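You operate a simulated robot arm through the tools that you are given. There is no shell and no other tool. Be economical: measure what you need, move in short steps, check, and stop when the job is done.

You are at the controls of a simulated two-armed robot. One attempt, no reset.

## Task
Wax the big mould's middle and lay the teal cloth on it.
Fine: grey pad with the wax block, then back; push the mould home and tighten the green thumb screw; the blue pad stays. A coat counts when it lies all over at full strength: go over it till it gets no stronger.

Only the result counts: the job must be done as asked and must still hold three seconds after the hand-in. Knocking over, shifting, dropping, spilling or breaking anything else fails it. Flat cloth is picked up by pressing the open fingertips on it (5 to 10 N) and closing them slowly along it; thin cloth reads only 2 to 8 mm in the jaws.

## Robot
Two 7-joint arms with two-finger parallel grippers on one trunk, on a base that drives. Base frame: it is fixed to the floor where the robot stands at the start and does not move with it; the origin is under the middle of the robot, x ahead of it, y to its left, z up. Units: m, degrees, N and s.
The left shoulder is at the start at [0.06, 0.143, 0.926], the right one opposite. With the tool pointing down near the work surface each hand reaches from about 0.3 to 0.72 m from the robot's upright axis, wherever it stands, measured 20 degrees to its own side. Places, roughly: big mould on carriage [0.5, -0.7, 0.9]; blue pad with purple band (9x6x4 cm) [0.6, -0.3, 0.9]; face of the big mould [0.5, -0.7, 0.9]; green thumb screw [0.5, -0.5, 0.9]; grey pad with purple band (9x6x4 cm) [0.5, -0.2, 0.9]; teal folded cloth with purple band (11x7x3 cm) [0.5, -0.1, 0.9]; yellow wax block [0.8, -0.3, 0.9]. Payload 1.57 kg a hand.
The tool frame of a hand sits at the grasp point between the pads (the TCP): z along the fingers, y along the line on which they close. The tips reach 0.03 m beyond it. Largest opening 0.11 m; finger width 0.024, thickness 0.012; the body of the gripper, 0.048 by 0.112 m, starts 0.078 m behind the TCP.
Orientation is that of the tool frame in the base frame, as a unit quaternion [x, y, z, w]. With the fingers straight down and closing along the base's y, the tool's x points along the base's -x, its y along +y and its z along -z.

## Interface
- The arms move only by the tool drive_tool. It takes "left_moves", "right_moves" or both (then of equal length, played together; a hand with none holds still); each is text: rows parted by semicolons, each of 7 numbers parted by spaces: the shift along the tool's x, y, z in units of 100 mm (1.0 is 100 mm), then the turn, a rotation vector about the tool's x, y, z in units of 60 degrees (1.0 is 60 degrees), then the gripper command, from -1 (fully open) to 1 (shut), values between in proportion. In form: x y z wx wy wz jaw; .... A call has 1 to 8 rows; each row is the pose to reach, as a shift and turn from the pose commanded when the call began, along the tool's axes at that moment. A call with a number of a shift or a turn outside -1 to 1 is refused whole. Rows are played at 5 a second. More than 0.05 m and 8.6 degrees between two rows, or a gripper value outside its range, and nothing of the call is played. A pose out of reach is approached as far as the arm can. The call stops where the force on the tool passes 50 N (or 10 N more than at its start, if that is more) or the arm is blocked; 0.2 s more then pass. The fingers move at their own pace (about 0.045 m/s each) and stop on an object; they squeeze with about 24 N. The grip force told is the motor's: it shows also when the fingers shut on nothing. Time passes only in rows, and 0.2 s behind the last, so rows that repeat a pose let the fingers close. It gives the time, the measured TCP pose, the force on the tool (base axes), the opening and the grip force at its end, in the units of the frame above (readings bear some noise), with the torque about the TCP (base axes, N m) and any sound that the robot's microphone picked up.
- Cameras (640 x 400 px; columns grow to the right, rows downward): "scene" is now at [0.0416, -0.0387, 1.5391]; the picture's right is [-0.50, -0.87, 0.00], its down [-0.64, 0.36, -0.68] and it looks along [0.59, -0.34, -0.74] (base axes); focal length 286 px, centre (320, 200). "left" rides on the left gripper at [0.07, -0.016, -0.141] in its tool frame; the picture's right is [0.23, 0.97, 0.00], its down [-0.85, 0.20, -0.48] and it looks along [-0.47, 0.11, 0.88] (tool axes); focal length 222 px, centre (320, 200). "right" rides on the right gripper at [0.07, 0.016, -0.141] in its tool frame; the picture's right is [-0.23, 0.97, 0.00], its down [-0.86, -0.20, -0.48] and it looks along [-0.47, -0.11, 0.88] (tool axes); focal length 222 px, centre (320, 200). There is no depth. A picture from a camera that has moved, and an enlarged one, comes with that camera's place and axes in the base frame and with its lens.
- camera(camera): a new picture of that camera. No time passes.
- move_column(by): slides the trunk up (or, below 0, down) by that many m; the arms and the scene camera ride with it, the base frame stays. It gives what a move gives, with no picture.
- base_move(legs): drives the robot by 1 to 6 legs, each [ahead, left, turn to the left] in m, m and degrees, along the robot's own axes; the way and the turn of a leg run together, so that a leg with both is an arc; at most 1.5 m and 180 degrees a leg. The arms and the cameras ride along, it lands a little off, and it stops where it bumps. It gives what a move gives.
- turn_head(pan, tilt): turns the head with the scene camera to pan (to the left, within 86 degrees either way) and tilt (down, from -29 to 69), counted from straight ahead of the robot. It gives what a move gives.
- inspect(camera, box): a new picture of the part [left, top, right, bottom] of that camera's present view, enlarged. No time passes.
- finish_job(): hands the job in; it is judged then, once.

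Go step by step. Nothing tells you exact positions but the pictures and the camera data: compare them with the known pose of the tool, close in by small moves and look again before you grip or let go. The budget is 120 turns and 108 pictures, counting those below and the enlarged ones. Unless the task says otherwise, let go and move clear before handing in, and close with one line.

The tools are called after "Call:" as a command line: name --argument value ..., lists and objects as JSON in quotes. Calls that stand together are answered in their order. drive_tool: Moves the arms, as the interface text tells. Its arguments: {"type":"object","properties":{"left_moves":{"type":"string"},"right_moves":{"type":"string"}},"required":[]} The other tools are called the same way: move_column (by) slides the trunk up or down; base_move (legs) drives the base; turn_head (pan, tilt) turns the head that bears the scene camera; camera (camera) takes a picture; inspect (camera, box) takes an enlarged picture of a part of a camera's view; finish_job () hands the job in.

At the start:

```text
time_s: 0.0
left_tool_pos: [0.4551, -0.0722, 1.0006]
left_ee_rot: [0.0, 1.0, 0.0, 0.0]
left_wrist_force: [0.1, -0.6, -0.1]
left_torque: [0.04, 0.0, 0.02]
left_width: 0.11
left_gripper_force: 0.1
right_tool_pos: [0.293, -0.4235, 0.9995]
right_ee_rot: [0.0, 1.0, 0.0, 0.0]
right_wrist_force: [-0.6, 1.5, -0.7]
right_torque: [0.02, -0.02, -0.05]
right_width: 0.1099
right_gripper_force: 0.1
trunk travel left (down, up): [-0.525, 0.065]
robot x, y, heading: [0.001, -0.0002, 0.2]
head pan, tilt: [-29.7, 47.3]
```

scene: 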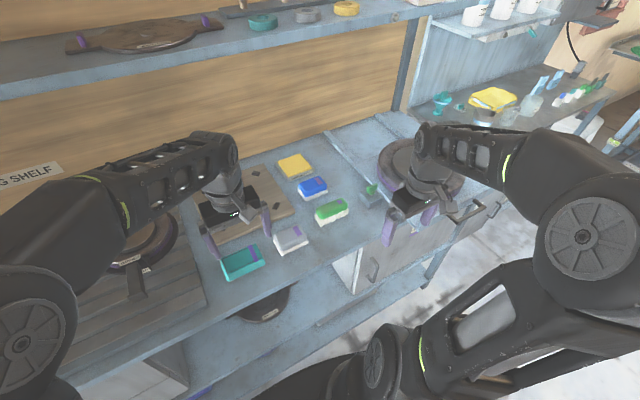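
right: 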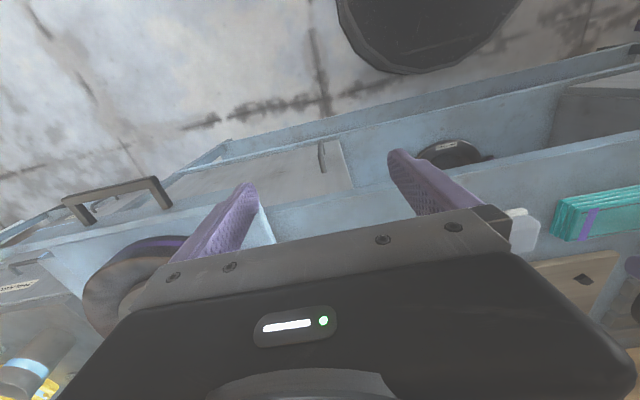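
left: 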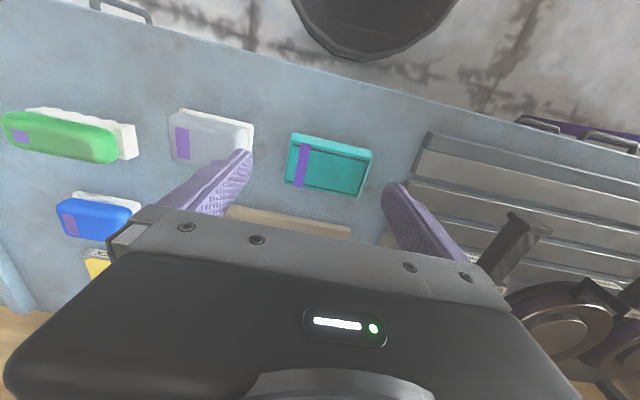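

I see a bench with the teal cloth, the grey, green and blue pads, the yellow wax block, and the big round mould on the right, partly hidden by the right arm. I'll look closer first.

Call:
inspect --camera "scene" --box '[200, 110, 400, 290]'

Call:
inspect --camera "scene" --box '[320, 110, 520, 260]'

```text
2.22 times, centred on (300, 200) of scene
camera zoom: at [0.0416, -0.0387, 1.5391], right [-0.5, -0.87, 0.0], down [-0.64, 0.36, -0.68], along [0.59, -0.34, -0.74], focal length 636 px, centre (364, 200)
```

zoom: 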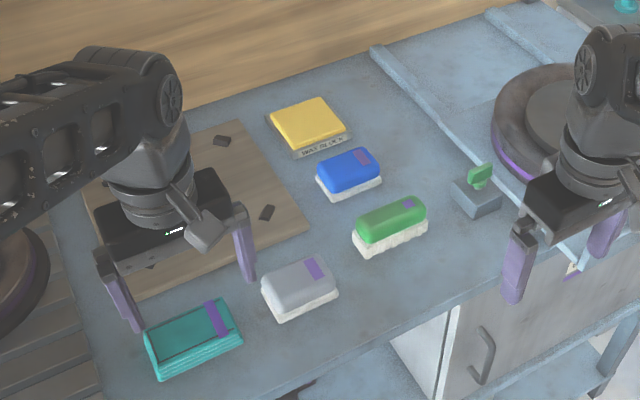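

```text
2.67 times, centred on (420, 185) of scene
camera zoom: at [0.0416, -0.0387, 1.5391], right [-0.5, -0.87, 0.0], down [-0.64, 0.36, -0.68], along [0.59, -0.34, -0.74], focal length 764 px, centre (53, 240)
```

zoom: 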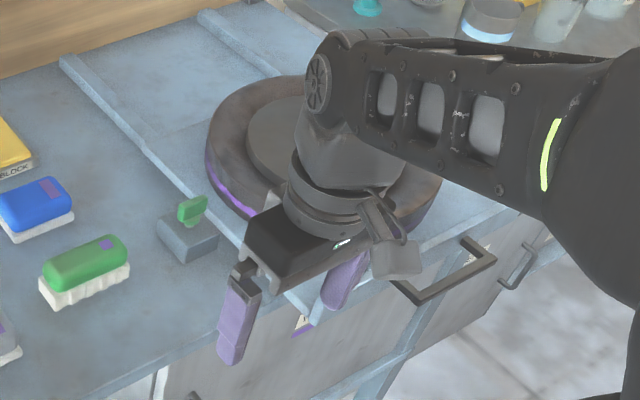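

The bench's front edge is near x 0.35. I'll raise both hands clear before driving right towards the mould.

Call:
drive_tool --left_moves "0 0 -0.5 0 0 0 -1; 0 0 -1 0 0 0 -1; 0 0 -1 0 0 0 -1" --right_moves "0 0 -0.5 0 0 0 -1; 0 0 -1 0 0 0 -1; 0 0 -1 0 0 0 -1"

Call:
base_move --legs '[[0, -0.35, 0]]'

Call:
camera --camera "scene"

Call:
camera --camera "right"

```text
time_s: 0.8
left_tool_pos: [0.4559, -0.0697, 1.0926]
left_ee_rot: [-0.001, 1.0, -0.001, 0.001]
left_wrist_force: [0.8, 1.5, -0.8]
left_torque: [-0.04, 0.01, -0.03]
left_width: 0.11
left_gripper_force: 0.1
left hand out of reach, approached as far as the arm can: row 2, 3
right_tool_pos: [0.2941, -0.4234, 1.1023]
right_ee_rot: [0.0, 1.0, 0.0, 0.0]
right_wrist_force: [-0.3, 0.3, -0.1]
right_torque: [-0.02, 0.01, -0.02]
right_width: 0.1101
right_gripper_force: 0.1
trunk travel left (down, up): [-0.525, 0.065]
robot x, y, heading: [0.0001, 0.0004, -0.1]
head pan, tilt: [-29.7, 47.3]
```

```text
time_s: 3.1
left_tool_pos: [0.4534, -0.4307, 1.091]
left_ee_rot: [0.003, 1.0, 0.0, 0.001]
left_wrist_force: [0.4, -0.2, -0.5]
left_torque: [-0.01, 0.0, 0.0]
left_width: 0.1101
left_gripper_force: 0.0
right_tool_pos: [0.2913, -0.7812, 1.1007]
right_ee_rot: [0.002, 1.0, -0.001, 0.0]
right_wrist_force: [0.6, 0.2, -0.4]
right_torque: [0.01, -0.01, -0.01]
right_width: 0.1101
right_gripper_force: 0.1
trunk travel left (down, up): [-0.525, 0.065]
robot x, y, heading: [-0.0015, -0.3602, -0.3]
head pan, tilt: [-29.7, 47.3]
```

```text
102 pictures are left
camera scene: at [0.0407, -0.3958, 1.5391], right [-0.5, -0.87, 0.0], down [-0.64, 0.37, -0.68], along [0.59, -0.34, -0.74], focal length 286 px, centre (320, 200)
```

scene: 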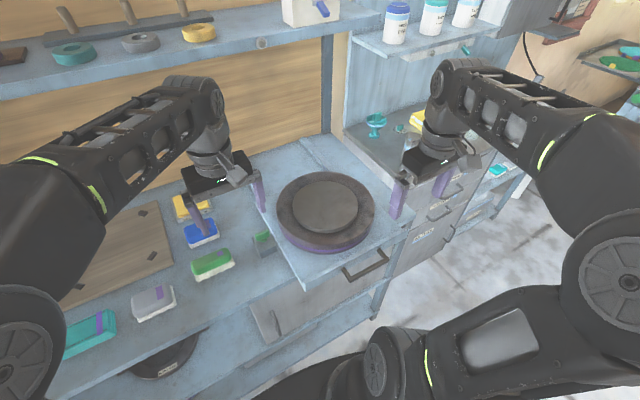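

```text
101 pictures are left
camera right: at [0.2217, -0.7649, 1.2421], right [0.23, 0.97, 0.0], down [0.85, -0.2, 0.48], along [0.47, -0.11, -0.88], focal length 222 px, centre (320, 200)
```

right: 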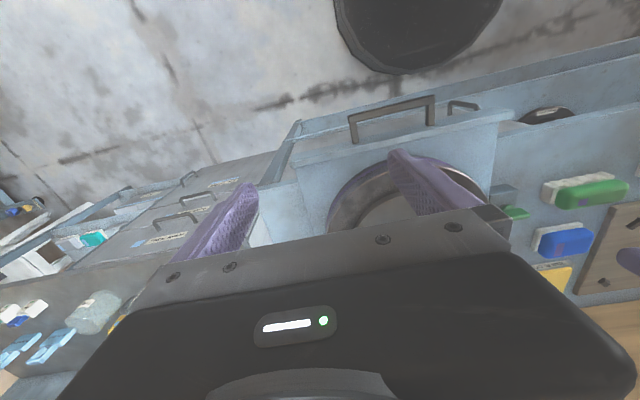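

Now I can see the mould with its handle. I'll take an enlarged look.

Call:
inspect --camera "scene" --box '[220, 130, 420, 290]'

```text
2.50 times, centred on (320, 210) of scene
camera zoom: at [0.0407, -0.3958, 1.5391], right [-0.5, -0.87, 0.0], down [-0.64, 0.37, -0.68], along [0.59, -0.34, -0.74], focal length 716 px, centre (320, 175)
```

zoom: 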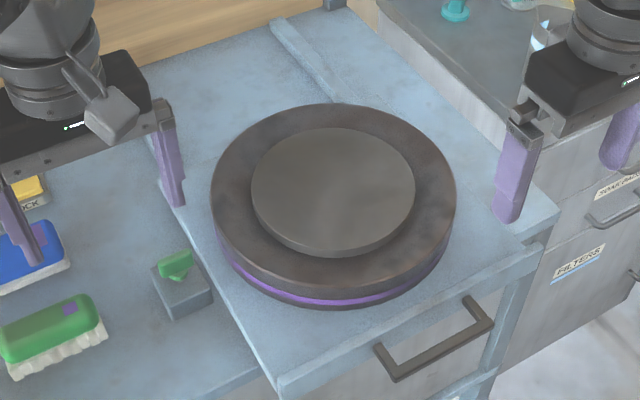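

The carriage front sits about 3 cm proud of the bench, so "home" is away from me (+x). I'll bring the closed right hand in front of the handle to push.

Call:
drive_tool --right_moves "0.35 0.3 0 0 0 0 1; 0.7 0.55 0.2 0 0 0 1; 0.7 0.8 0.5 0 0 0 1; 0.7 0.8 0.9 0 0 0 1; 0.7 0.8 1 0 0 0 1"

Call:
camera --camera "right"

Call:
camera --camera "scene"

```text
time_s: 4.3
left_tool_pos: [0.4533, -0.4298, 1.0913]
left_ee_rot: [0.003, 1.0, -0.001, 0.001]
left_wrist_force: [0.6, -0.4, 0.4]
left_torque: [0.0, 0.02, -0.01]
left_width: 0.11
left_gripper_force: 0.1
right_tool_pos: [0.2218, -0.7023, 1.0009]
right_ee_rot: [0.003, 1.0, 0.0, 0.0]
right_wrist_force: [-0.6, 0.4, -0.3]
right_torque: [0.01, 0.02, 0.02]
right_width: 0.0039
right_gripper_force: 0.0
trunk travel left (down, up): [-0.525, 0.065]
robot x, y, heading: [0.0012, -0.3561, -0.0]
head pan, tilt: [-29.7, 47.3]
```

```text
99 pictures are left
camera right: at [0.1521, -0.6837, 1.1416], right [0.23, 0.97, 0.0], down [0.85, -0.2, 0.48], along [0.47, -0.11, -0.88], focal length 222 px, centre (320, 200)
```

right: 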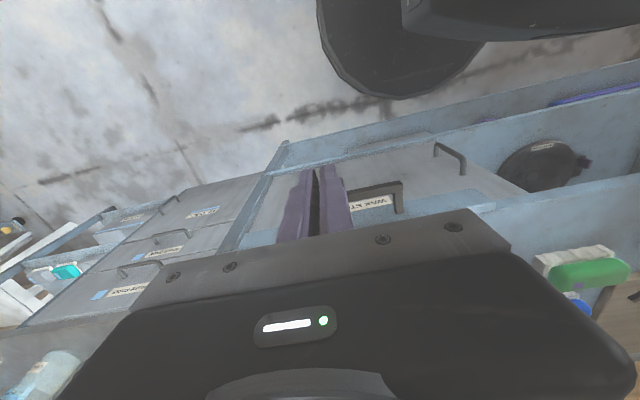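

```text
98 pictures are left
camera scene: at [0.0406, -0.3945, 1.5391], right [-0.5, -0.87, 0.0], down [-0.64, 0.37, -0.68], along [0.59, -0.34, -0.74], focal length 286 px, centre (320, 200)
```

scene: 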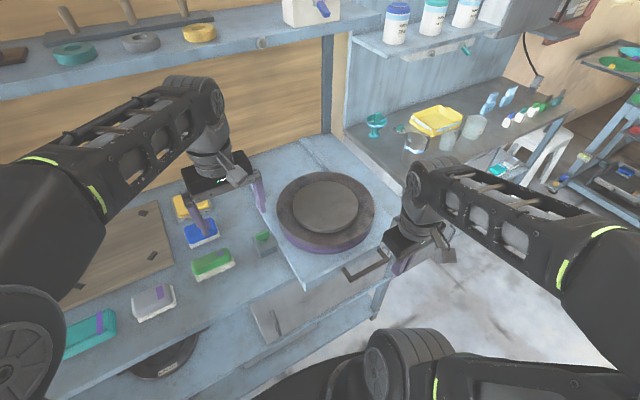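

The hand is in front of the handle; I lower it to handle height.

Call:
drive_tool --right_moves "0 0 0.4 0 0 0 1; 0 0 0.8 0 0 0 1; 0 0 1 0 0 0 1; 0 0 1 0 0 0 1"

Call:
drive_tool --right_moves "0 0 0.2 0 0 0 1; 0 0 0.4 0 0 0 1"

Call:
inspect --camera "scene" --box '[270, 170, 450, 300]'

Call:
camera --camera "right"

```text
time_s: 5.3
left_tool_pos: [0.4533, -0.4279, 1.0932]
left_ee_rot: [0.003, 1.0, -0.001, 0.001]
left_wrist_force: [-0.9, 0.1, 1.4]
left_torque: [-0.03, 0.03, -0.01]
left_width: 0.1101
left_gripper_force: 0.0
right_tool_pos: [0.2395, -0.7172, 0.9102]
right_ee_rot: [0.003, 1.0, 0.002, -0.001]
right_wrist_force: [-0.1, 0.1, 0.2]
right_torque: [-0.03, -0.02, 0.01]
right_width: 0.0001
right_gripper_force: 21.7
right hand out of reach, approached as far as the arm can: row 2, 3, 4
trunk travel left (down, up): [-0.525, 0.065]
robot x, y, heading: [-0.0017, -0.3543, -0.4]
head pan, tilt: [-29.7, 47.3]
```

```text
time_s: 5.9
left_tool_pos: [0.4537, -0.4295, 1.0912]
left_ee_rot: [0.002, 1.0, 0.0, 0.001]
left_wrist_force: [-0.4, -0.3, 0.5]
left_torque: [0.0, 0.01, -0.01]
left_width: 0.1101
left_gripper_force: 0.0
right_tool_pos: [0.2454, -0.7228, 0.8712]
right_ee_rot: [0.003, 1.0, 0.001, -0.002]
right_wrist_force: [0.3, -0.2, -0.1]
right_torque: [0.0, 0.01, 0.0]
right_width: 0.0003
right_gripper_force: 21.3
right hand out of reach, approached as far as the arm can: row 1, 2
trunk travel left (down, up): [-0.525, 0.065]
robot x, y, heading: [0.0009, -0.3583, -0.2]
head pan, tilt: [-29.7, 47.3]
```

```text
3.08 times, centred on (360, 235) of scene
camera zoom: at [0.041, -0.3949, 1.5391], right [-0.5, -0.87, 0.0], down [-0.64, 0.37, -0.68], along [0.59, -0.34, -0.74], focal length 881 px, centre (197, 92)
```

zoom: 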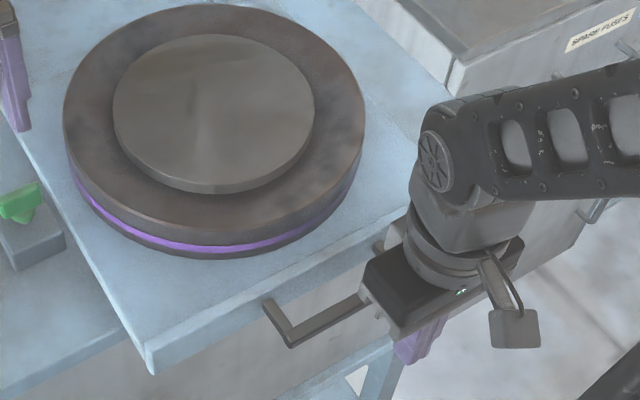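

```text
96 pictures are left
camera right: at [0.1761, -0.7057, 1.0135], right [0.23, 0.97, 0.0], down [0.86, -0.2, 0.48], along [0.46, -0.11, -0.88], focal length 222 px, centre (320, 200)
```

right: 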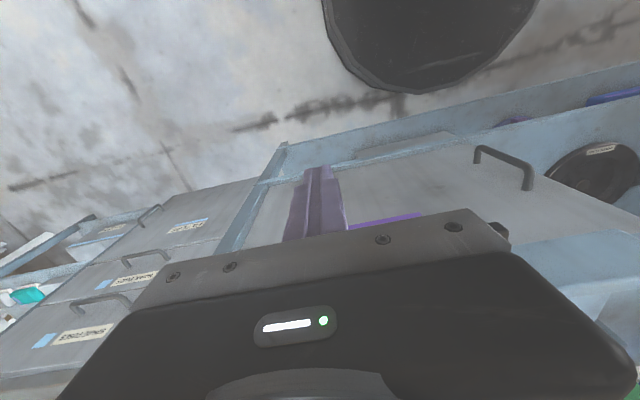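

The fingers are just in front of the handle bar. Now I push gently along +x.

Call:
drive_tool --right_moves "-0.15 0 0 0 0 0 1; -0.3 0 0 0 0 0 1; -0.4 0 0 0 0 0 1; -0.5 0 0 0 0 0 1"

Call:
inspect --camera "scene" --box '[230, 150, 430, 290]'

```text
time_s: 6.9
left_tool_pos: [0.454, -0.4288, 1.0925]
left_ee_rot: [0.001, 1.0, 0.0, 0.001]
left_wrist_force: [0.3, -0.7, 0.0]
left_torque: [0.0, 0.02, -0.01]
left_width: 0.1102
left_gripper_force: 0.1
right_tool_pos: [0.2975, -0.7222, 0.8725]
right_ee_rot: [0.003, 1.0, 0.0, 0.001]
right_wrist_force: [0.6, -0.3, 0.1]
right_torque: [-0.01, 0.03, 0.0]
right_width: 0.0
right_gripper_force: 20.9
trunk travel left (down, up): [-0.525, 0.065]
robot x, y, heading: [-0.0005, -0.3553, -0.3]
head pan, tilt: [-29.7, 47.3]
```

```text
2.86 times, centred on (330, 220) of scene
camera zoom: at [0.0412, -0.3947, 1.5391], right [-0.5, -0.87, 0.0], down [-0.64, 0.37, -0.68], along [0.59, -0.34, -0.74], focal length 818 px, centre (291, 143)
```

zoom: 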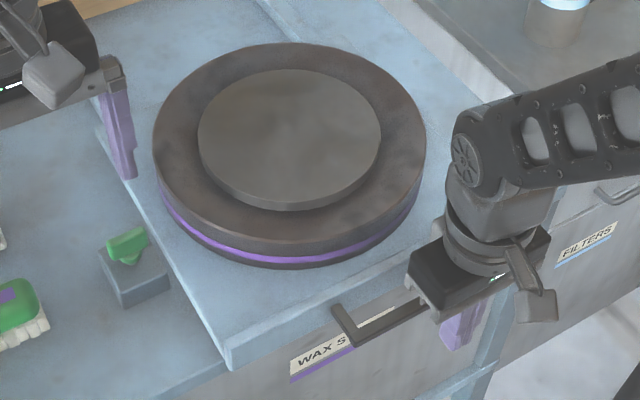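

The carriage has moved about 3 cm. I keep pushing until it meets its stop.

Call:
drive_tool --right_moves "-0.1 0 0 0 0 0 1; -0.2 0 0 0 0 0 1; -0.3 0 0 0 0 0 1; -0.4 0 0 0 0 0 1; -0.5 0 0 0 0 0 1"

Call:
inspect --camera "scene" --box '[230, 150, 430, 290]'

```text
time_s: 8.1
left_tool_pos: [0.4542, -0.4291, 1.0913]
left_ee_rot: [0.003, 1.0, 0.001, 0.001]
left_wrist_force: [0.1, -0.2, -1.1]
left_torque: [-0.02, 0.01, -0.04]
left_width: 0.1102
left_gripper_force: 0.0
right_tool_pos: [0.347, -0.722, 0.8704]
right_ee_rot: [0.002, 1.0, 0.0, 0.0]
right_wrist_force: [0.0, -0.1, -0.1]
right_torque: [0.03, -0.02, 0.02]
right_width: 0.0001
right_gripper_force: 22.0
trunk travel left (down, up): [-0.525, 0.065]
robot x, y, heading: [-0.0008, -0.3547, -0.3]
head pan, tilt: [-29.7, 47.3]
```

```text
2.86 times, centred on (330, 220) of scene
camera zoom: at [0.0411, -0.3948, 1.5391], right [-0.5, -0.87, 0.0], down [-0.64, 0.37, -0.68], along [0.59, -0.34, -0.74], focal length 818 px, centre (291, 143)
```

zoom: 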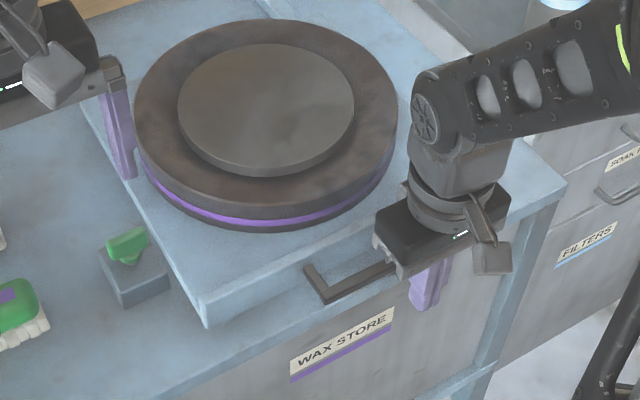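

It still moves freely. I continue.

Call:
drive_tool --right_moves "-0.1 0 0 0 0 0 1; -0.2 0 0 0 0 0 1; -0.3 0 0 0 0 0 1; -0.4 0 0 0 0 0 1; -0.5 0 0 0 0 0 1"

Call:
inspect --camera "scene" --box '[230, 130, 430, 270]'

```text
time_s: 9.1
left_tool_pos: [0.4515, -0.4301, 1.0921]
left_ee_rot: [0.003, 1.0, 0.0, 0.001]
left_wrist_force: [0.6, -0.2, 0.6]
left_torque: [-0.01, 0.05, 0.02]
left_width: 0.1099
left_gripper_force: 0.1
right_tool_pos: [0.3659, -0.7241, 0.8676]
right_ee_rot: [0.007, 1.0, 0.003, -0.017]
right_wrist_force: [-17.7, 0.3, 13.7]
right_torque: [0.15, 0.0, 0.08]
right_width: 0.0
right_gripper_force: 20.7
trunk travel left (down, up): [-0.525, 0.065]
robot x, y, heading: [-0.0008, -0.3576, -0.5]
head pan, tilt: [-29.7, 47.3]
stopped in row 4 (right hand): the force on the tool passed its limit at 56 N (the readings are from after the stop); the commanded pose is now the measured one
```

```text
2.86 times, centred on (330, 200) of scene
camera zoom: at [0.0386, -0.3935, 1.5395], right [-0.5, -0.86, 0.0], down [-0.64, 0.37, -0.68], along [0.59, -0.34, -0.73], focal length 818 px, centre (291, 200)
```

zoom: 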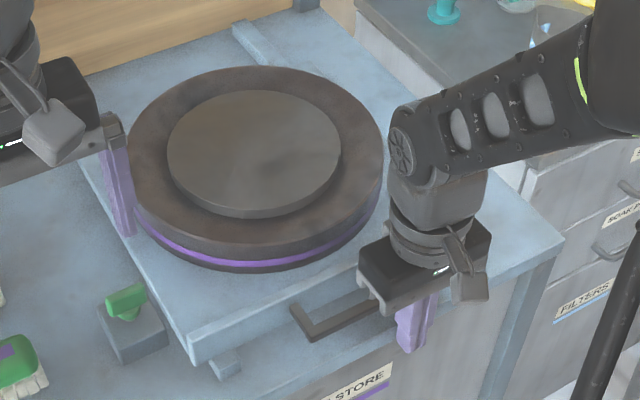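

The stop may be the fingertips on the bench edge rather than the carriage's stop. I back off, raise the hand a little, and look.

Call:
drive_tool --right_moves "0.2 0 0 0 0 0 1; 0.2 0 -0.4 0 0 0 1; 0.2 0 -0.4 0 0 0 1"

Call:
camera --camera "right"

Call:
inspect --camera "scene" --box '[250, 200, 410, 300]'

```text
time_s: 9.9
left_tool_pos: [0.4533, -0.4301, 1.0923]
left_ee_rot: [0.003, 1.0, 0.0, 0.001]
left_wrist_force: [0.2, 0.1, 0.5]
left_torque: [-0.01, 0.02, 0.02]
left_width: 0.1101
left_gripper_force: 0.0
right_tool_pos: [0.351, -0.7239, 0.9084]
right_ee_rot: [0.006, 1.0, 0.002, -0.013]
right_wrist_force: [0.3, -0.6, 0.4]
right_torque: [0.02, 0.01, -0.02]
right_width: 0.0
right_gripper_force: 21.3
trunk travel left (down, up): [-0.525, 0.065]
robot x, y, heading: [0.0021, -0.3528, -0.1]
head pan, tilt: [-29.7, 47.3]
```

```text
92 pictures are left
camera right: at [0.286, -0.7072, 1.0523], right [0.24, 0.97, 0.0], down [0.87, -0.21, 0.45], along [0.44, -0.11, -0.89], focal length 222 px, centre (320, 200)
```

right: 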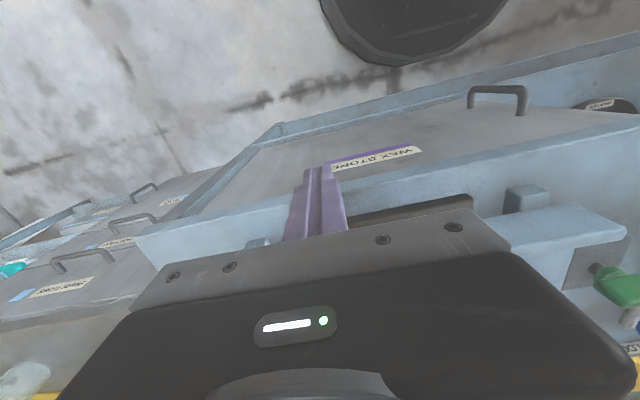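

```text
4.00 times, centred on (330, 250) of scene
camera zoom: at [0.0402, -0.3949, 1.539], right [-0.5, -0.87, 0.0], down [-0.64, 0.37, -0.68], along [0.59, -0.34, -0.74], focal length 1146 px, centre (280, 0)
```

zoom: 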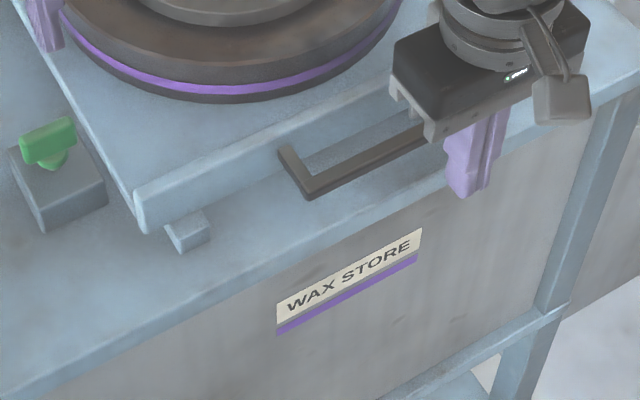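

Confirmed: the fingers had hit the bench edge, and the handle bar now overhangs the bench. With the tips raised above the bench, I push again.

Call:
drive_tool --right_moves "-0.1 0 0 0 0 0 1; -0.2 0 0 0 0 0 1; -0.3 0 0 0 0 0 1; -0.4 0 0 0 0 0 1; -0.5 0 0 0 0 0 1; -0.6 0 0 0 0 0 1"

Call:
inspect --camera "scene" --box '[250, 180, 410, 280]'

```text
time_s: 11.3
left_tool_pos: [0.4526, -0.4296, 1.0908]
left_ee_rot: [0.004, 1.0, 0.0, 0.002]
left_wrist_force: [-0.5, 0.7, -0.2]
left_torque: [0.01, 0.02, 0.0]
left_width: 0.11
left_gripper_force: 0.1
right_tool_pos: [0.4123, -0.7242, 0.9061]
right_ee_rot: [0.006, 1.0, 0.003, -0.013]
right_wrist_force: [0.2, -0.2, -0.5]
right_torque: [-0.02, -0.03, 0.01]
right_width: 0.0001
right_gripper_force: 21.1
trunk travel left (down, up): [-0.525, 0.065]
robot x, y, heading: [-0.0025, -0.358, -0.3]
head pan, tilt: [-29.7, 47.3]
```

```text
4.00 times, centred on (330, 230) of scene
camera zoom: at [0.0401, -0.3948, 1.5391], right [-0.5, -0.86, 0.0], down [-0.64, 0.37, -0.68], along [0.59, -0.34, -0.74], focal length 1146 px, centre (280, 80)
```

zoom: 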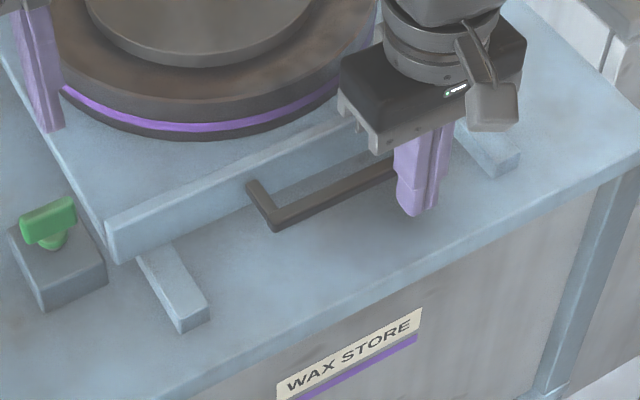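

Moves freely on its rails. I keep pushing.

Call:
drive_tool --right_moves "-0.1 0 0 0 0 0 1; -0.2 0 0 0 0 0 1; -0.3 0 0 0 0 0 1; -0.4 0 0 0 0 0 1; -0.5 0 0 0 0 0 1; -0.6 0 0 0 0 0 1"

Call:
camera --camera "scene"

```text
time_s: 12.7
left_tool_pos: [0.4521, -0.4293, 1.0919]
left_ee_rot: [0.003, 1.0, -0.001, 0.0]
left_wrist_force: [-1.3, 0.1, -0.2]
left_torque: [-0.01, 0.05, 0.0]
left_width: 0.1099
left_gripper_force: 0.1
right_tool_pos: [0.4736, -0.7251, 0.9044]
right_ee_rot: [0.005, 1.0, 0.002, -0.013]
right_wrist_force: [0.5, -0.8, -1.1]
right_torque: [0.03, 0.0, 0.0]
right_width: 0.0
right_gripper_force: 21.2
trunk travel left (down, up): [-0.525, 0.065]
robot x, y, heading: [-0.0017, -0.3562, -0.4]
head pan, tilt: [-29.7, 47.3]
```

```text
89 pictures are left
camera scene: at [0.0403, -0.3949, 1.539], right [-0.5, -0.87, 0.0], down [-0.64, 0.37, -0.68], along [0.59, -0.34, -0.74], focal length 286 px, centre (320, 200)
```

scene: 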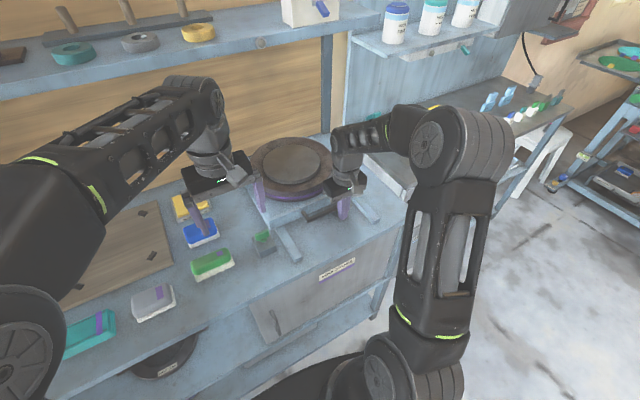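

The mould is now near x 0.72. I check closely for a stop behind it.

Call:
inspect --camera "scene" --box '[220, 110, 400, 270]'

```text
2.50 times, centred on (310, 190) of scene
camera zoom: at [0.0403, -0.3949, 1.539], right [-0.5, -0.87, 0.0], down [-0.64, 0.37, -0.68], along [0.59, -0.34, -0.74], focal length 716 px, centre (345, 225)
```

zoom: 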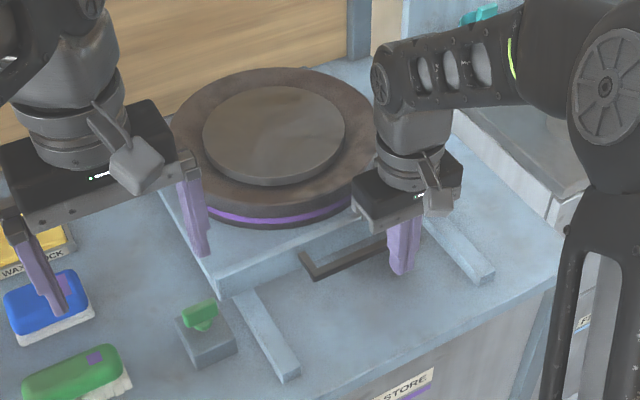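

No stop yet; the carriage runs on two rails. I continue in small steps.

Call:
drive_tool --right_moves "-0.07 0 0 0 0 0 1; -0.14 0 0 0 0 0 1; -0.21 0 0 0 0 0 1; -0.28 0 0 0 0 0 1; -0.35 0 0 0 0 0 1; -0.42 0 0 0 0 0 1; -0.49 0 0 0 0 0 1"

Call:
inspect --camera "scene" --box '[220, 110, 400, 270]'

```text
time_s: 14.2
left_tool_pos: [0.4486, -0.4291, 1.094]
left_ee_rot: [0.005, 1.0, -0.001, 0.002]
left_wrist_force: [-0.2, -0.3, 0.1]
left_torque: [-0.03, 0.06, 0.04]
left_width: 0.11
left_gripper_force: 0.1
right_tool_pos: [0.5035, -0.7256, 0.9029]
right_ee_rot: [0.008, 1.0, 0.003, -0.026]
right_wrist_force: [-18.6, 3.5, 18.2]
right_torque: [0.04, -0.35, 0.02]
right_width: 0.0
right_gripper_force: 21.6
trunk travel left (down, up): [-0.525, 0.065]
robot x, y, heading: [-0.003, -0.3559, -0.4]
head pan, tilt: [-29.7, 47.3]
stopped in row 7 (right hand): the force on the tool passed its limit at 54 N (the readings are from after the stop); the commanded pose is now the measured one
```

```text
2.50 times, centred on (310, 190) of scene
camera zoom: at [0.0351, -0.3925, 1.5397], right [-0.5, -0.86, 0.0], down [-0.63, 0.37, -0.68], along [0.59, -0.34, -0.73], focal length 716 px, centre (345, 225)
```

zoom: 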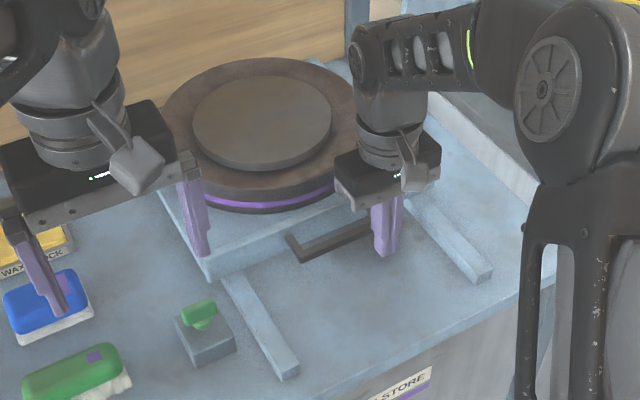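

The carriage hit its stop firmly, so it is home. I back the right hand off and up, and shift the left hand out of the way to look at the screw.

Call:
drive_tool --left_moves "0.2 0.3 0 0 0 0 -1; 0.3 0.7 0 0 0 0 -1; 0.4 1 0 0 0 0 -1; 0.4 1 0 0 0 0 -1; 0.4 1 0 0 0 0 -1; 0.4 1 0 0 0 0 -1; 0.4 1 0 0 0 0 -1" --right_moves "0.3 0 0 0 0 0 1; 0.5 0 -0.4 0 0 0 0; 0.5 0 -0.8 0 0 0 -1; 0.5 0.4 -0.8 0 0 0 -1; 0.5 0.8 -0.8 0 0 0 -1; 0.6 1 -0.8 0 0 0 -1; 0.6 1 -0.8 0 0 0 -1"

Call:
drive_tool --right_moves "0 0.3 0 0 0 0 -1; 0 0.6 0 0 0 0 -1"

Call:
camera --camera "right"

Call:
camera --camera "scene"

```text
time_s: 15.8
left_tool_pos: [0.4123, -0.3299, 1.0923]
left_ee_rot: [0.004, 1.0, -0.001, 0.001]
left_wrist_force: [-0.7, -0.6, -0.5]
left_torque: [0.04, 0.0, 0.04]
left_width: 0.1101
left_gripper_force: 0.0
right_tool_pos: [0.4552, -0.626, 0.9851]
right_ee_rot: [0.007, 1.0, 0.004, -0.027]
right_wrist_force: [0.9, -0.1, 0.2]
right_torque: [0.03, 0.0, -0.01]
right_width: 0.11
right_gripper_force: 0.0
trunk travel left (down, up): [-0.525, 0.065]
robot x, y, heading: [-0.0026, -0.3562, -0.4]
head pan, tilt: [-29.7, 47.3]
```

```text
time_s: 16.4
left_tool_pos: [0.413, -0.3293, 1.0911]
left_ee_rot: [0.004, 1.0, -0.001, 0.001]
left_wrist_force: [0.6, -0.5, 1.0]
left_torque: [-0.02, 0.01, 0.0]
left_width: 0.11
left_gripper_force: 0.1
right_tool_pos: [0.4565, -0.567, 0.9831]
right_ee_rot: [0.006, 1.0, 0.003, -0.027]
right_wrist_force: [-0.1, 0.1, 0.0]
right_torque: [-0.04, -0.01, 0.01]
right_width: 0.1103
right_gripper_force: 0.0
trunk travel left (down, up): [-0.525, 0.065]
robot x, y, heading: [-0.0026, -0.3566, -0.6]
head pan, tilt: [-29.7, 47.3]
```

```text
86 pictures are left
camera right: at [0.393, -0.5508, 1.1281], right [0.24, 0.97, -0.01], down [0.88, -0.21, 0.43], along [0.42, -0.11, -0.9], focal length 222 px, centre (320, 200)
```

right: 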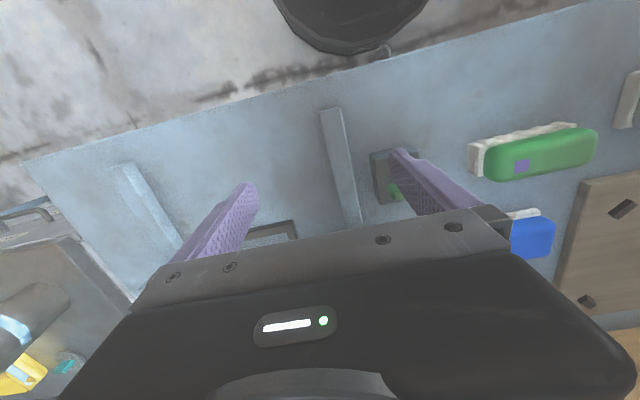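

```text
85 pictures are left
camera scene: at [0.0391, -0.3943, 1.5391], right [-0.5, -0.86, 0.0], down [-0.64, 0.37, -0.68], along [0.59, -0.34, -0.74], focal length 286 px, centre (320, 200)
```

scene: 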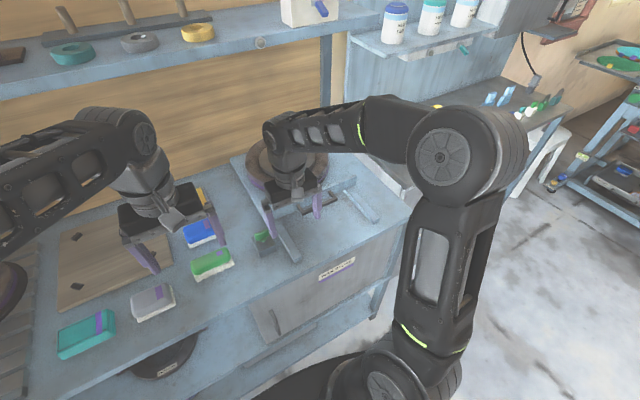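

I zoom in on the thumb screw to see its wing orientation.

Call:
inspect --camera "scene" --box '[235, 215, 295, 265]'

Call:
inspect --camera "right" --box '[340, 120, 460, 220]'

```text
8.00 times, centred on (265, 240) of scene
camera zoom: at [0.0391, -0.3943, 1.5391], right [-0.5, -0.86, 0.0], down [-0.64, 0.37, -0.68], along [0.59, -0.34, -0.74], focal length 2291 px, centre (760, -120)
```

zoom: 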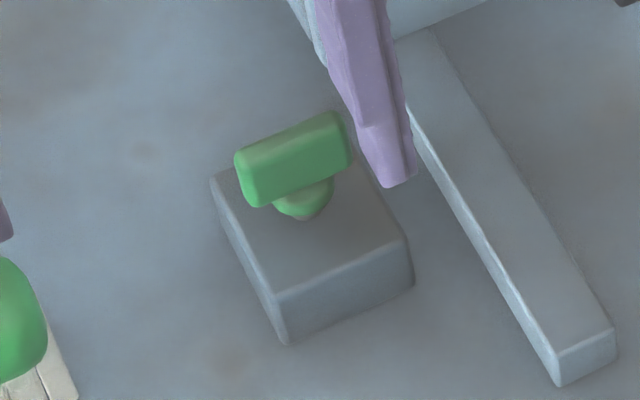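

```text
4.00 times, centred on (400, 170) of right
camera zoom: at [0.393, -0.5508, 1.1281], right [0.24, 0.97, -0.01], down [0.88, -0.21, 0.43], along [0.42, -0.11, -0.9], focal length 888 px, centre (0, 320)
```

zoom: 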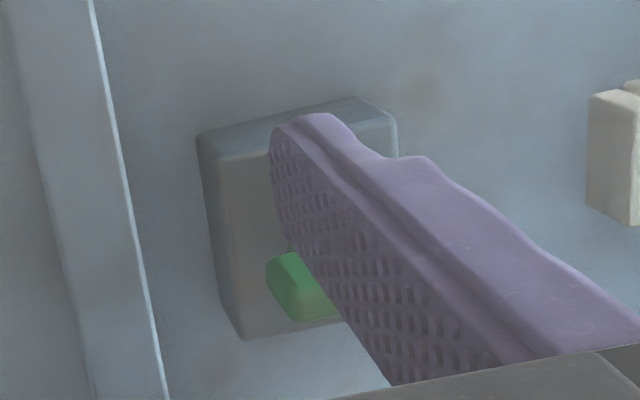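

The wing lies along y near (0.503, -0.485), so the fingers must close along x. I level the tool and centre it over the screw while turning it counter-clockwise, ready for a clockwise tightening.

Call:
drive_tool --right_moves "-0.23 0.4 -0.2 0 -0.052 0 -1; -0.46 0.82 -0.2 0 -0.052 0 -1; -0.46 0.82 -0.2 0 -0.052 0 -1"

Call:
drive_tool --right_moves "0 0 0 0 0 -0.125 -1; 0 0 0 0 0 -0.25 -1; 0 0 0 0 0 -0.375 -1; 0 0 0 0 0 -0.5 -1; 0 0 0 0 0 -0.625 -1; 0 0 0 0 0 -0.75 -1; 0 0 0 0 0 -0.875 -1; 0 0 0 0 0 -1 -1"

Call:
drive_tool --right_moves "0 0 0 0 0 -0.125 -1; 0 0 0 0 0 -0.25 -1; 0 0 0 0 0 -0.375 -1; 0 0 0 0 0 -0.5 -1; 0 0 0 0 0 -0.5 -1"

Call:
camera --camera "right"

Call:
inspect --camera "scene" --box '[215, 170, 335, 270]'

```text
refused: row 1 steps farther than a row can; nothing moved
```

```text
time_s: 18.2
left_tool_pos: [0.4133, -0.3296, 1.0927]
left_ee_rot: [0.005, 1.0, -0.001, 0.001]
left_wrist_force: [-0.9, -0.6, 0.6]
left_torque: [-0.04, 0.02, 0.02]
left_width: 0.1102
left_gripper_force: 0.0
right_tool_pos: [0.4547, -0.5653, 0.9845]
right_ee_rot: [-0.495, 0.869, 0.016, -0.022]
right_wrist_force: [0.3, 0.2, -0.1]
right_torque: [0.0, 0.03, 0.01]
right_width: 0.1098
right_gripper_force: 0.0
trunk travel left (down, up): [-0.525, 0.065]
robot x, y, heading: [-0.0002, -0.3555, -0.5]
head pan, tilt: [-29.7, 47.3]
```

```text
time_s: 19.4
left_tool_pos: [0.4126, -0.3299, 1.0912]
left_ee_rot: [0.004, 1.0, -0.001, 0.001]
left_wrist_force: [0.3, -0.7, 0.0]
left_torque: [0.03, 0.01, -0.01]
left_width: 0.1101
left_gripper_force: 0.1
right_tool_pos: [0.4528, -0.5659, 0.9852]
right_ee_rot: [-0.702, 0.711, 0.022, -0.016]
right_wrist_force: [0.2, 0.1, 0.1]
right_torque: [0.0, 0.01, -0.01]
right_width: 0.1103
right_gripper_force: 0.0
trunk travel left (down, up): [-0.525, 0.065]
robot x, y, heading: [0.002, -0.3601, -0.7]
head pan, tilt: [-29.7, 47.3]
```

```text
82 pictures are left
camera right: at [0.444, -0.6357, 1.1267], right [-0.97, 0.24, 0.05], down [0.23, 0.85, 0.47], along [0.07, 0.47, -0.88], focal length 222 px, centre (320, 200)
```

right: 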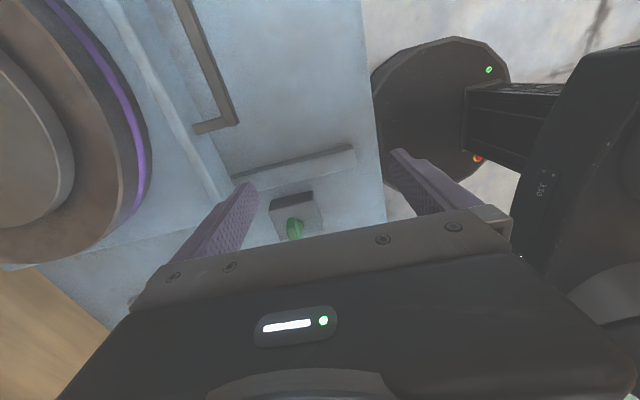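

```text
4.00 times, centred on (275, 220) of scene
camera zoom: at [0.0389, -0.3947, 1.5391], right [-0.5, -0.86, 0.0], down [-0.64, 0.37, -0.68], along [0.59, -0.34, -0.74], focal length 1146 px, centre (500, 120)
```

zoom: 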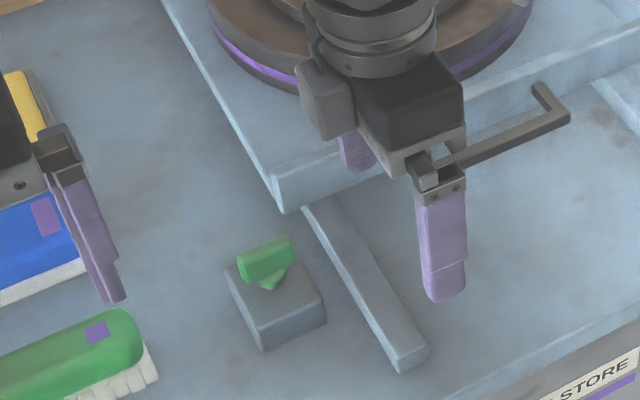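

The fingers now close along x. I level the tool and move over the screw, still above it.

Call:
drive_tool --right_moves "-0.4 -0.2 0 0.052 0 0 -1; -0.7 -0.5 0 0.052 0 0 -1; -0.81 -0.5 0 0.052 0 0 -1; -0.81 -0.5 0 0.052 0 0 -1"

Call:
camera --camera "right"

Call:
inspect --camera "scene" --box '[215, 170, 335, 270]'

```text
time_s: 20.4
left_tool_pos: [0.4126, -0.33, 1.0925]
left_ee_rot: [0.005, 1.0, -0.001, 0.0]
left_wrist_force: [0.4, -0.4, 0.4]
left_torque: [0.01, -0.02, 0.01]
left_width: 0.11
left_gripper_force: 0.0
right_tool_pos: [0.505, -0.4871, 0.9844]
right_ee_rot: [-0.702, 0.712, 0.003, 0.002]
right_wrist_force: [-0.2, -0.2, 0.0]
right_torque: [0.01, 0.01, 0.02]
right_width: 0.1101
right_gripper_force: 0.1
trunk travel left (down, up): [-0.525, 0.065]
robot x, y, heading: [-0.002, -0.3566, -0.3]
head pan, tilt: [-29.7, 47.3]
```

```text
80 pictures are left
camera right: at [0.488, -0.5567, 1.1241], right [-0.97, 0.24, 0.0], down [0.21, 0.85, 0.48], along [0.12, 0.47, -0.87], focal length 222 px, centre (320, 200)
```

right: 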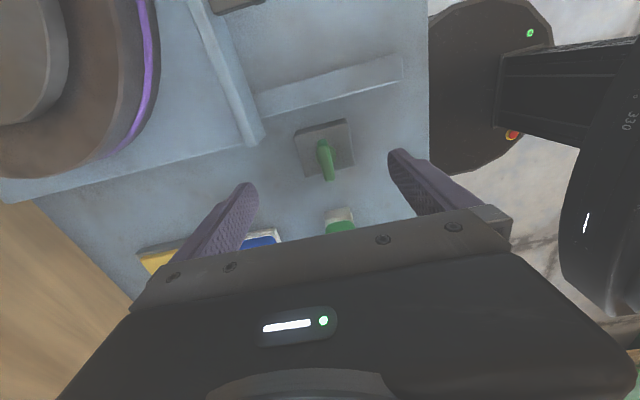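

```text
4.00 times, centred on (275, 220) of scene
camera zoom: at [0.0392, -0.3948, 1.5391], right [-0.5, -0.86, 0.0], down [-0.64, 0.37, -0.68], along [0.59, -0.34, -0.74], focal length 1146 px, centre (500, 120)
```

zoom: 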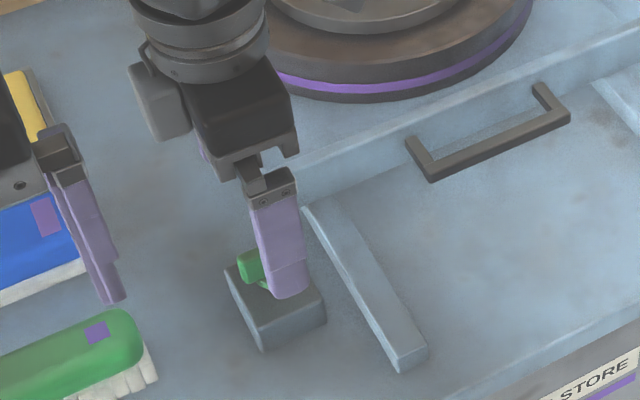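

The hand is centred over the wing. I descend and close.

Call:
drive_tool --right_moves "0 0.03 0.3 0 0 0 -1; 0 0.03 0.5 0 0 0 -1; 0 0.03 0.58 0 0 0 -1; 0 0.03 0.58 0 0 0 0.2; 0 0.03 0.58 0 0 0 1; 0 0.03 0.58 0 0 0 1; 0 0.03 0.58 0 0 0 1; 0 0.03 0.58 0 0 0 1"

Call:
camera --camera "right"

Call:
inspect --camera "scene" --box '[215, 170, 335, 270]'

```text
time_s: 22.2
left_tool_pos: [0.4112, -0.331, 1.092]
left_ee_rot: [0.004, 1.0, -0.001, 0.002]
left_wrist_force: [-0.1, 0.2, -0.9]
left_torque: [0.03, -0.04, 0.05]
left_width: 0.1102
left_gripper_force: 0.0
right_tool_pos: [0.5006, -0.4845, 0.9252]
right_ee_rot: [-0.702, 0.712, 0.002, 0.001]
right_wrist_force: [-11.2, -0.3, 0.3]
right_torque: [0.02, 0.24, -0.02]
right_width: 0.0218
right_gripper_force: 10.1
trunk travel left (down, up): [-0.525, 0.065]
robot x, y, heading: [-0.0017, -0.3572, -0.5]
head pan, tilt: [-29.7, 47.3]
```

```text
78 pictures are left
camera right: at [0.4826, -0.5543, 1.0661], right [-0.97, 0.24, 0.0], down [0.21, 0.85, 0.48], along [0.11, 0.47, -0.88], focal length 222 px, centre (320, 200)
```

right: 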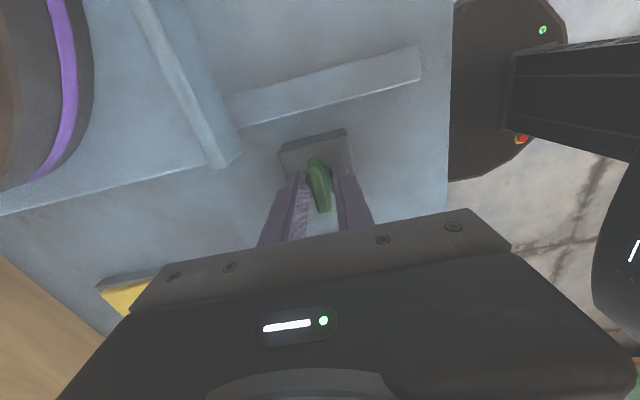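

```text
4.00 times, centred on (275, 220) of scene
camera zoom: at [0.0367, -0.3947, 1.5392], right [-0.5, -0.86, 0.0], down [-0.63, 0.37, -0.68], along [0.59, -0.34, -0.73], focal length 1146 px, centre (500, 120)
```

zoom: 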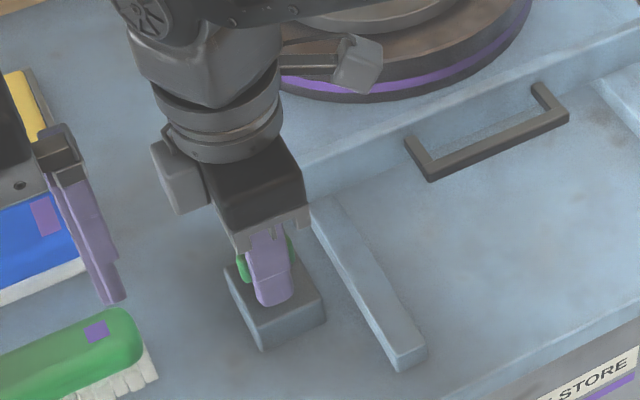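

One finger touches first; I shift the hand about 5 mm towards -x to even the grip.

Call:
drive_tool --right_moves "0 0.03 0 0 0 0 1; 0 0.05 0 0 0 0 1; 0 0.05 0 0 0 0 1; 0 0.05 0 0 0 0 1"

```text
time_s: 23.2
left_tool_pos: [0.414, -0.3304, 1.0915]
left_ee_rot: [0.004, 1.0, -0.001, 0.0]
left_wrist_force: [-0.4, 0.3, 0.2]
left_torque: [-0.05, -0.01, -0.03]
left_width: 0.11
left_gripper_force: 0.0
right_tool_pos: [0.4996, -0.4841, 0.9247]
right_ee_rot: [-0.702, 0.712, 0.001, 0.004]
right_wrist_force: [7.5, 2.5, -4.9]
right_torque: [-0.29, -0.33, 0.05]
right_width: 0.0218
right_gripper_force: 35.0
trunk travel left (down, up): [-0.525, 0.065]
robot x, y, heading: [-0.0015, -0.3597, -0.5]
head pan, tilt: [-29.7, 47.3]
```

Gripped at 22 mm. I recentre slightly and turn clockwise.

Call:
drive_tool --right_moves "0 -0.02 0 0 0 0 1; 0 -0.02 0 0 0 0.12 1; 0 -0.02 0 0 0 0.25 1; 0 -0.02 0 0 0 0.38 1; 0 -0.02 0 0 0 0.5 1; 0 -0.02 0 0 0 0.5 1"

Call:
camera --camera "right"

```text
time_s: 24.6
left_tool_pos: [0.4128, -0.3294, 1.0921]
left_ee_rot: [0.004, 1.0, -0.001, 0.0]
left_wrist_force: [-0.7, -0.6, -0.1]
left_torque: [-0.02, -0.03, 0.02]
left_width: 0.11
left_gripper_force: 0.0
right_tool_pos: [0.5016, -0.4853, 0.9255]
right_ee_rot: [-0.493, 0.87, 0.001, 0.003]
right_wrist_force: [11.6, 4.9, -0.5]
right_torque: [-0.41, -0.07, -0.01]
right_width: 0.0218
right_gripper_force: 35.0
trunk travel left (down, up): [-0.525, 0.065]
robot x, y, heading: [0.0002, -0.3558, -0.6]
head pan, tilt: [-29.7, 47.3]
```

```text
76 pictures are left
camera right: at [0.4505, -0.5368, 1.0661], right [-0.72, 0.7, 0.0], down [0.61, 0.63, 0.48], along [0.34, 0.35, -0.87], focal length 222 px, centre (320, 200)
```

right: 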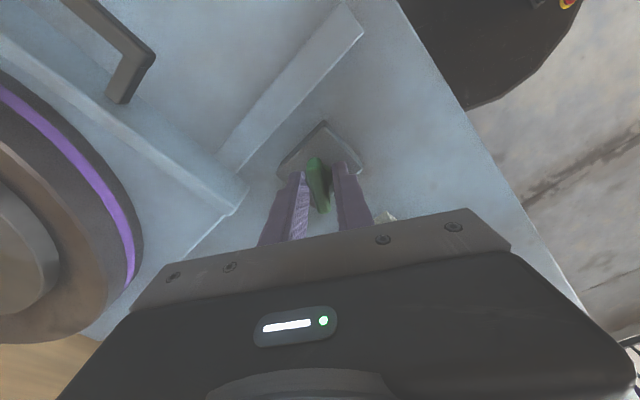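

The wing turns with the fingers. I continue clockwise and watch the torque.

Call:
drive_tool --right_moves "0 0 0 0 0 0.125 1; 0 0 0 0 0 0.25 1; 0 0 0 0 0 0.375 1; 0 0 0 0 0 0.5 1; 0 0 0 0 0 0.625 1; 0 0 0 0 0 0.75 1; 0 0 0 0 0 0.875 1; 0 0 0 0 0 1 1"

Call:
drive_tool --right_moves "0 0 0 0 0 0.125 1; 0 0 0 0 0 0.25 1; 0 0 0 0 0 0.375 1; 0 0 0 0 0 0.5 1; 0 0 0 0 0 0.625 1; 0 0 0 0 0 0.75 1; 0 0 0 0 0 0.875 1; 0 0 0 0 0 1 1"

Call:
camera --camera "right"

```text
time_s: 26.4
left_tool_pos: [0.4131, -0.3303, 1.092]
left_ee_rot: [0.004, 1.0, 0.0, 0.0]
left_wrist_force: [-0.2, 0.2, 0.0]
left_torque: [0.02, -0.01, 0.01]
left_width: 0.11
left_gripper_force: 0.1
right_tool_pos: [0.5027, -0.4869, 0.9251]
right_ee_rot: [0.01, 1.0, 0.003, 0.002]
right_wrist_force: [21.7, -10.2, 9.8]
right_torque: [-0.31, -0.85, -0.01]
right_width: 0.0218
right_gripper_force: 34.8
trunk travel left (down, up): [-0.525, 0.065]
robot x, y, heading: [0.0012, -0.3554, -0.8]
head pan, tilt: [-29.7, 47.3]
```

```text
time_s: 28.2
left_tool_pos: [0.4128, -0.3317, 1.0919]
left_ee_rot: [0.005, 1.0, -0.001, 0.001]
left_wrist_force: [0.4, -0.5, -0.4]
left_torque: [0.01, 0.02, 0.0]
left_width: 0.1102
left_gripper_force: 0.0
right_tool_pos: [0.4994, -0.4854, 0.9237]
right_ee_rot: [0.507, 0.862, 0.003, 0.0]
right_wrist_force: [7.7, -9.5, 3.7]
right_torque: [-0.94, -0.58, 0.06]
right_width: 0.0206
right_gripper_force: 33.8
trunk travel left (down, up): [-0.525, 0.065]
robot x, y, heading: [-0.004, -0.3594, -0.4]
head pan, tilt: [-29.7, 47.3]
```

```text
75 pictures are left
camera right: at [0.4788, -0.4172, 1.0661], right [0.96, 0.28, 0.0], down [0.24, -0.85, 0.47], along [0.13, -0.45, -0.88], focal length 222 px, centre (320, 200)
```

right: 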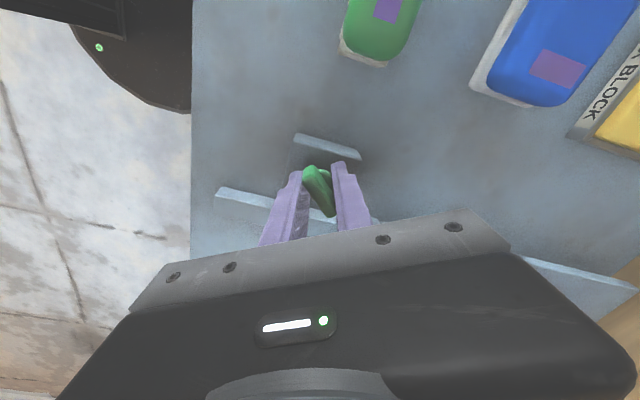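

The wing now looks skewed in the jaws, which suggests it has come up tight. I take a closer look.

Call:
inspect --camera "right" --box '[260, 120, 380, 240]'

Call:
inspect --camera "scene" --box '[215, 190, 315, 270]'

```text
3.33 times, centred on (320, 180) of right
camera zoom: at [0.4788, -0.4172, 1.0661], right [0.96, 0.28, 0.0], down [0.24, -0.85, 0.47], along [0.13, -0.45, -0.88], focal length 740 px, centre (320, 267)
```

zoom: 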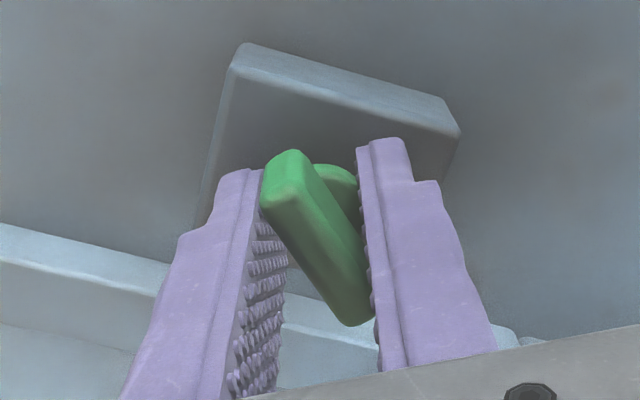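

```text
5.00 times, centred on (265, 230) of scene
camera zoom: at [0.0395, -0.3957, 1.5389], right [-0.5, -0.86, 0.0], down [-0.64, 0.37, -0.68], along [0.59, -0.34, -0.74], focal length 1432 px, centre (595, 50)
```

zoom: 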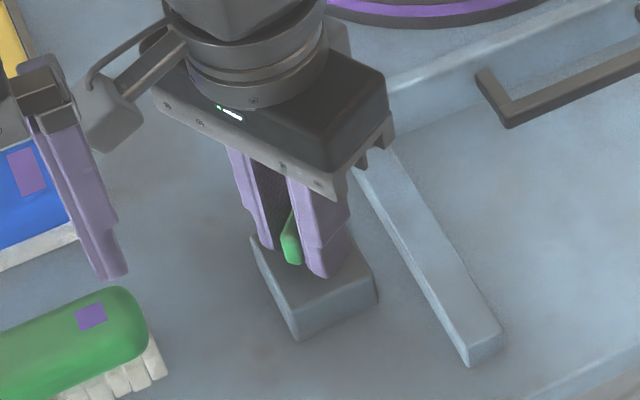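

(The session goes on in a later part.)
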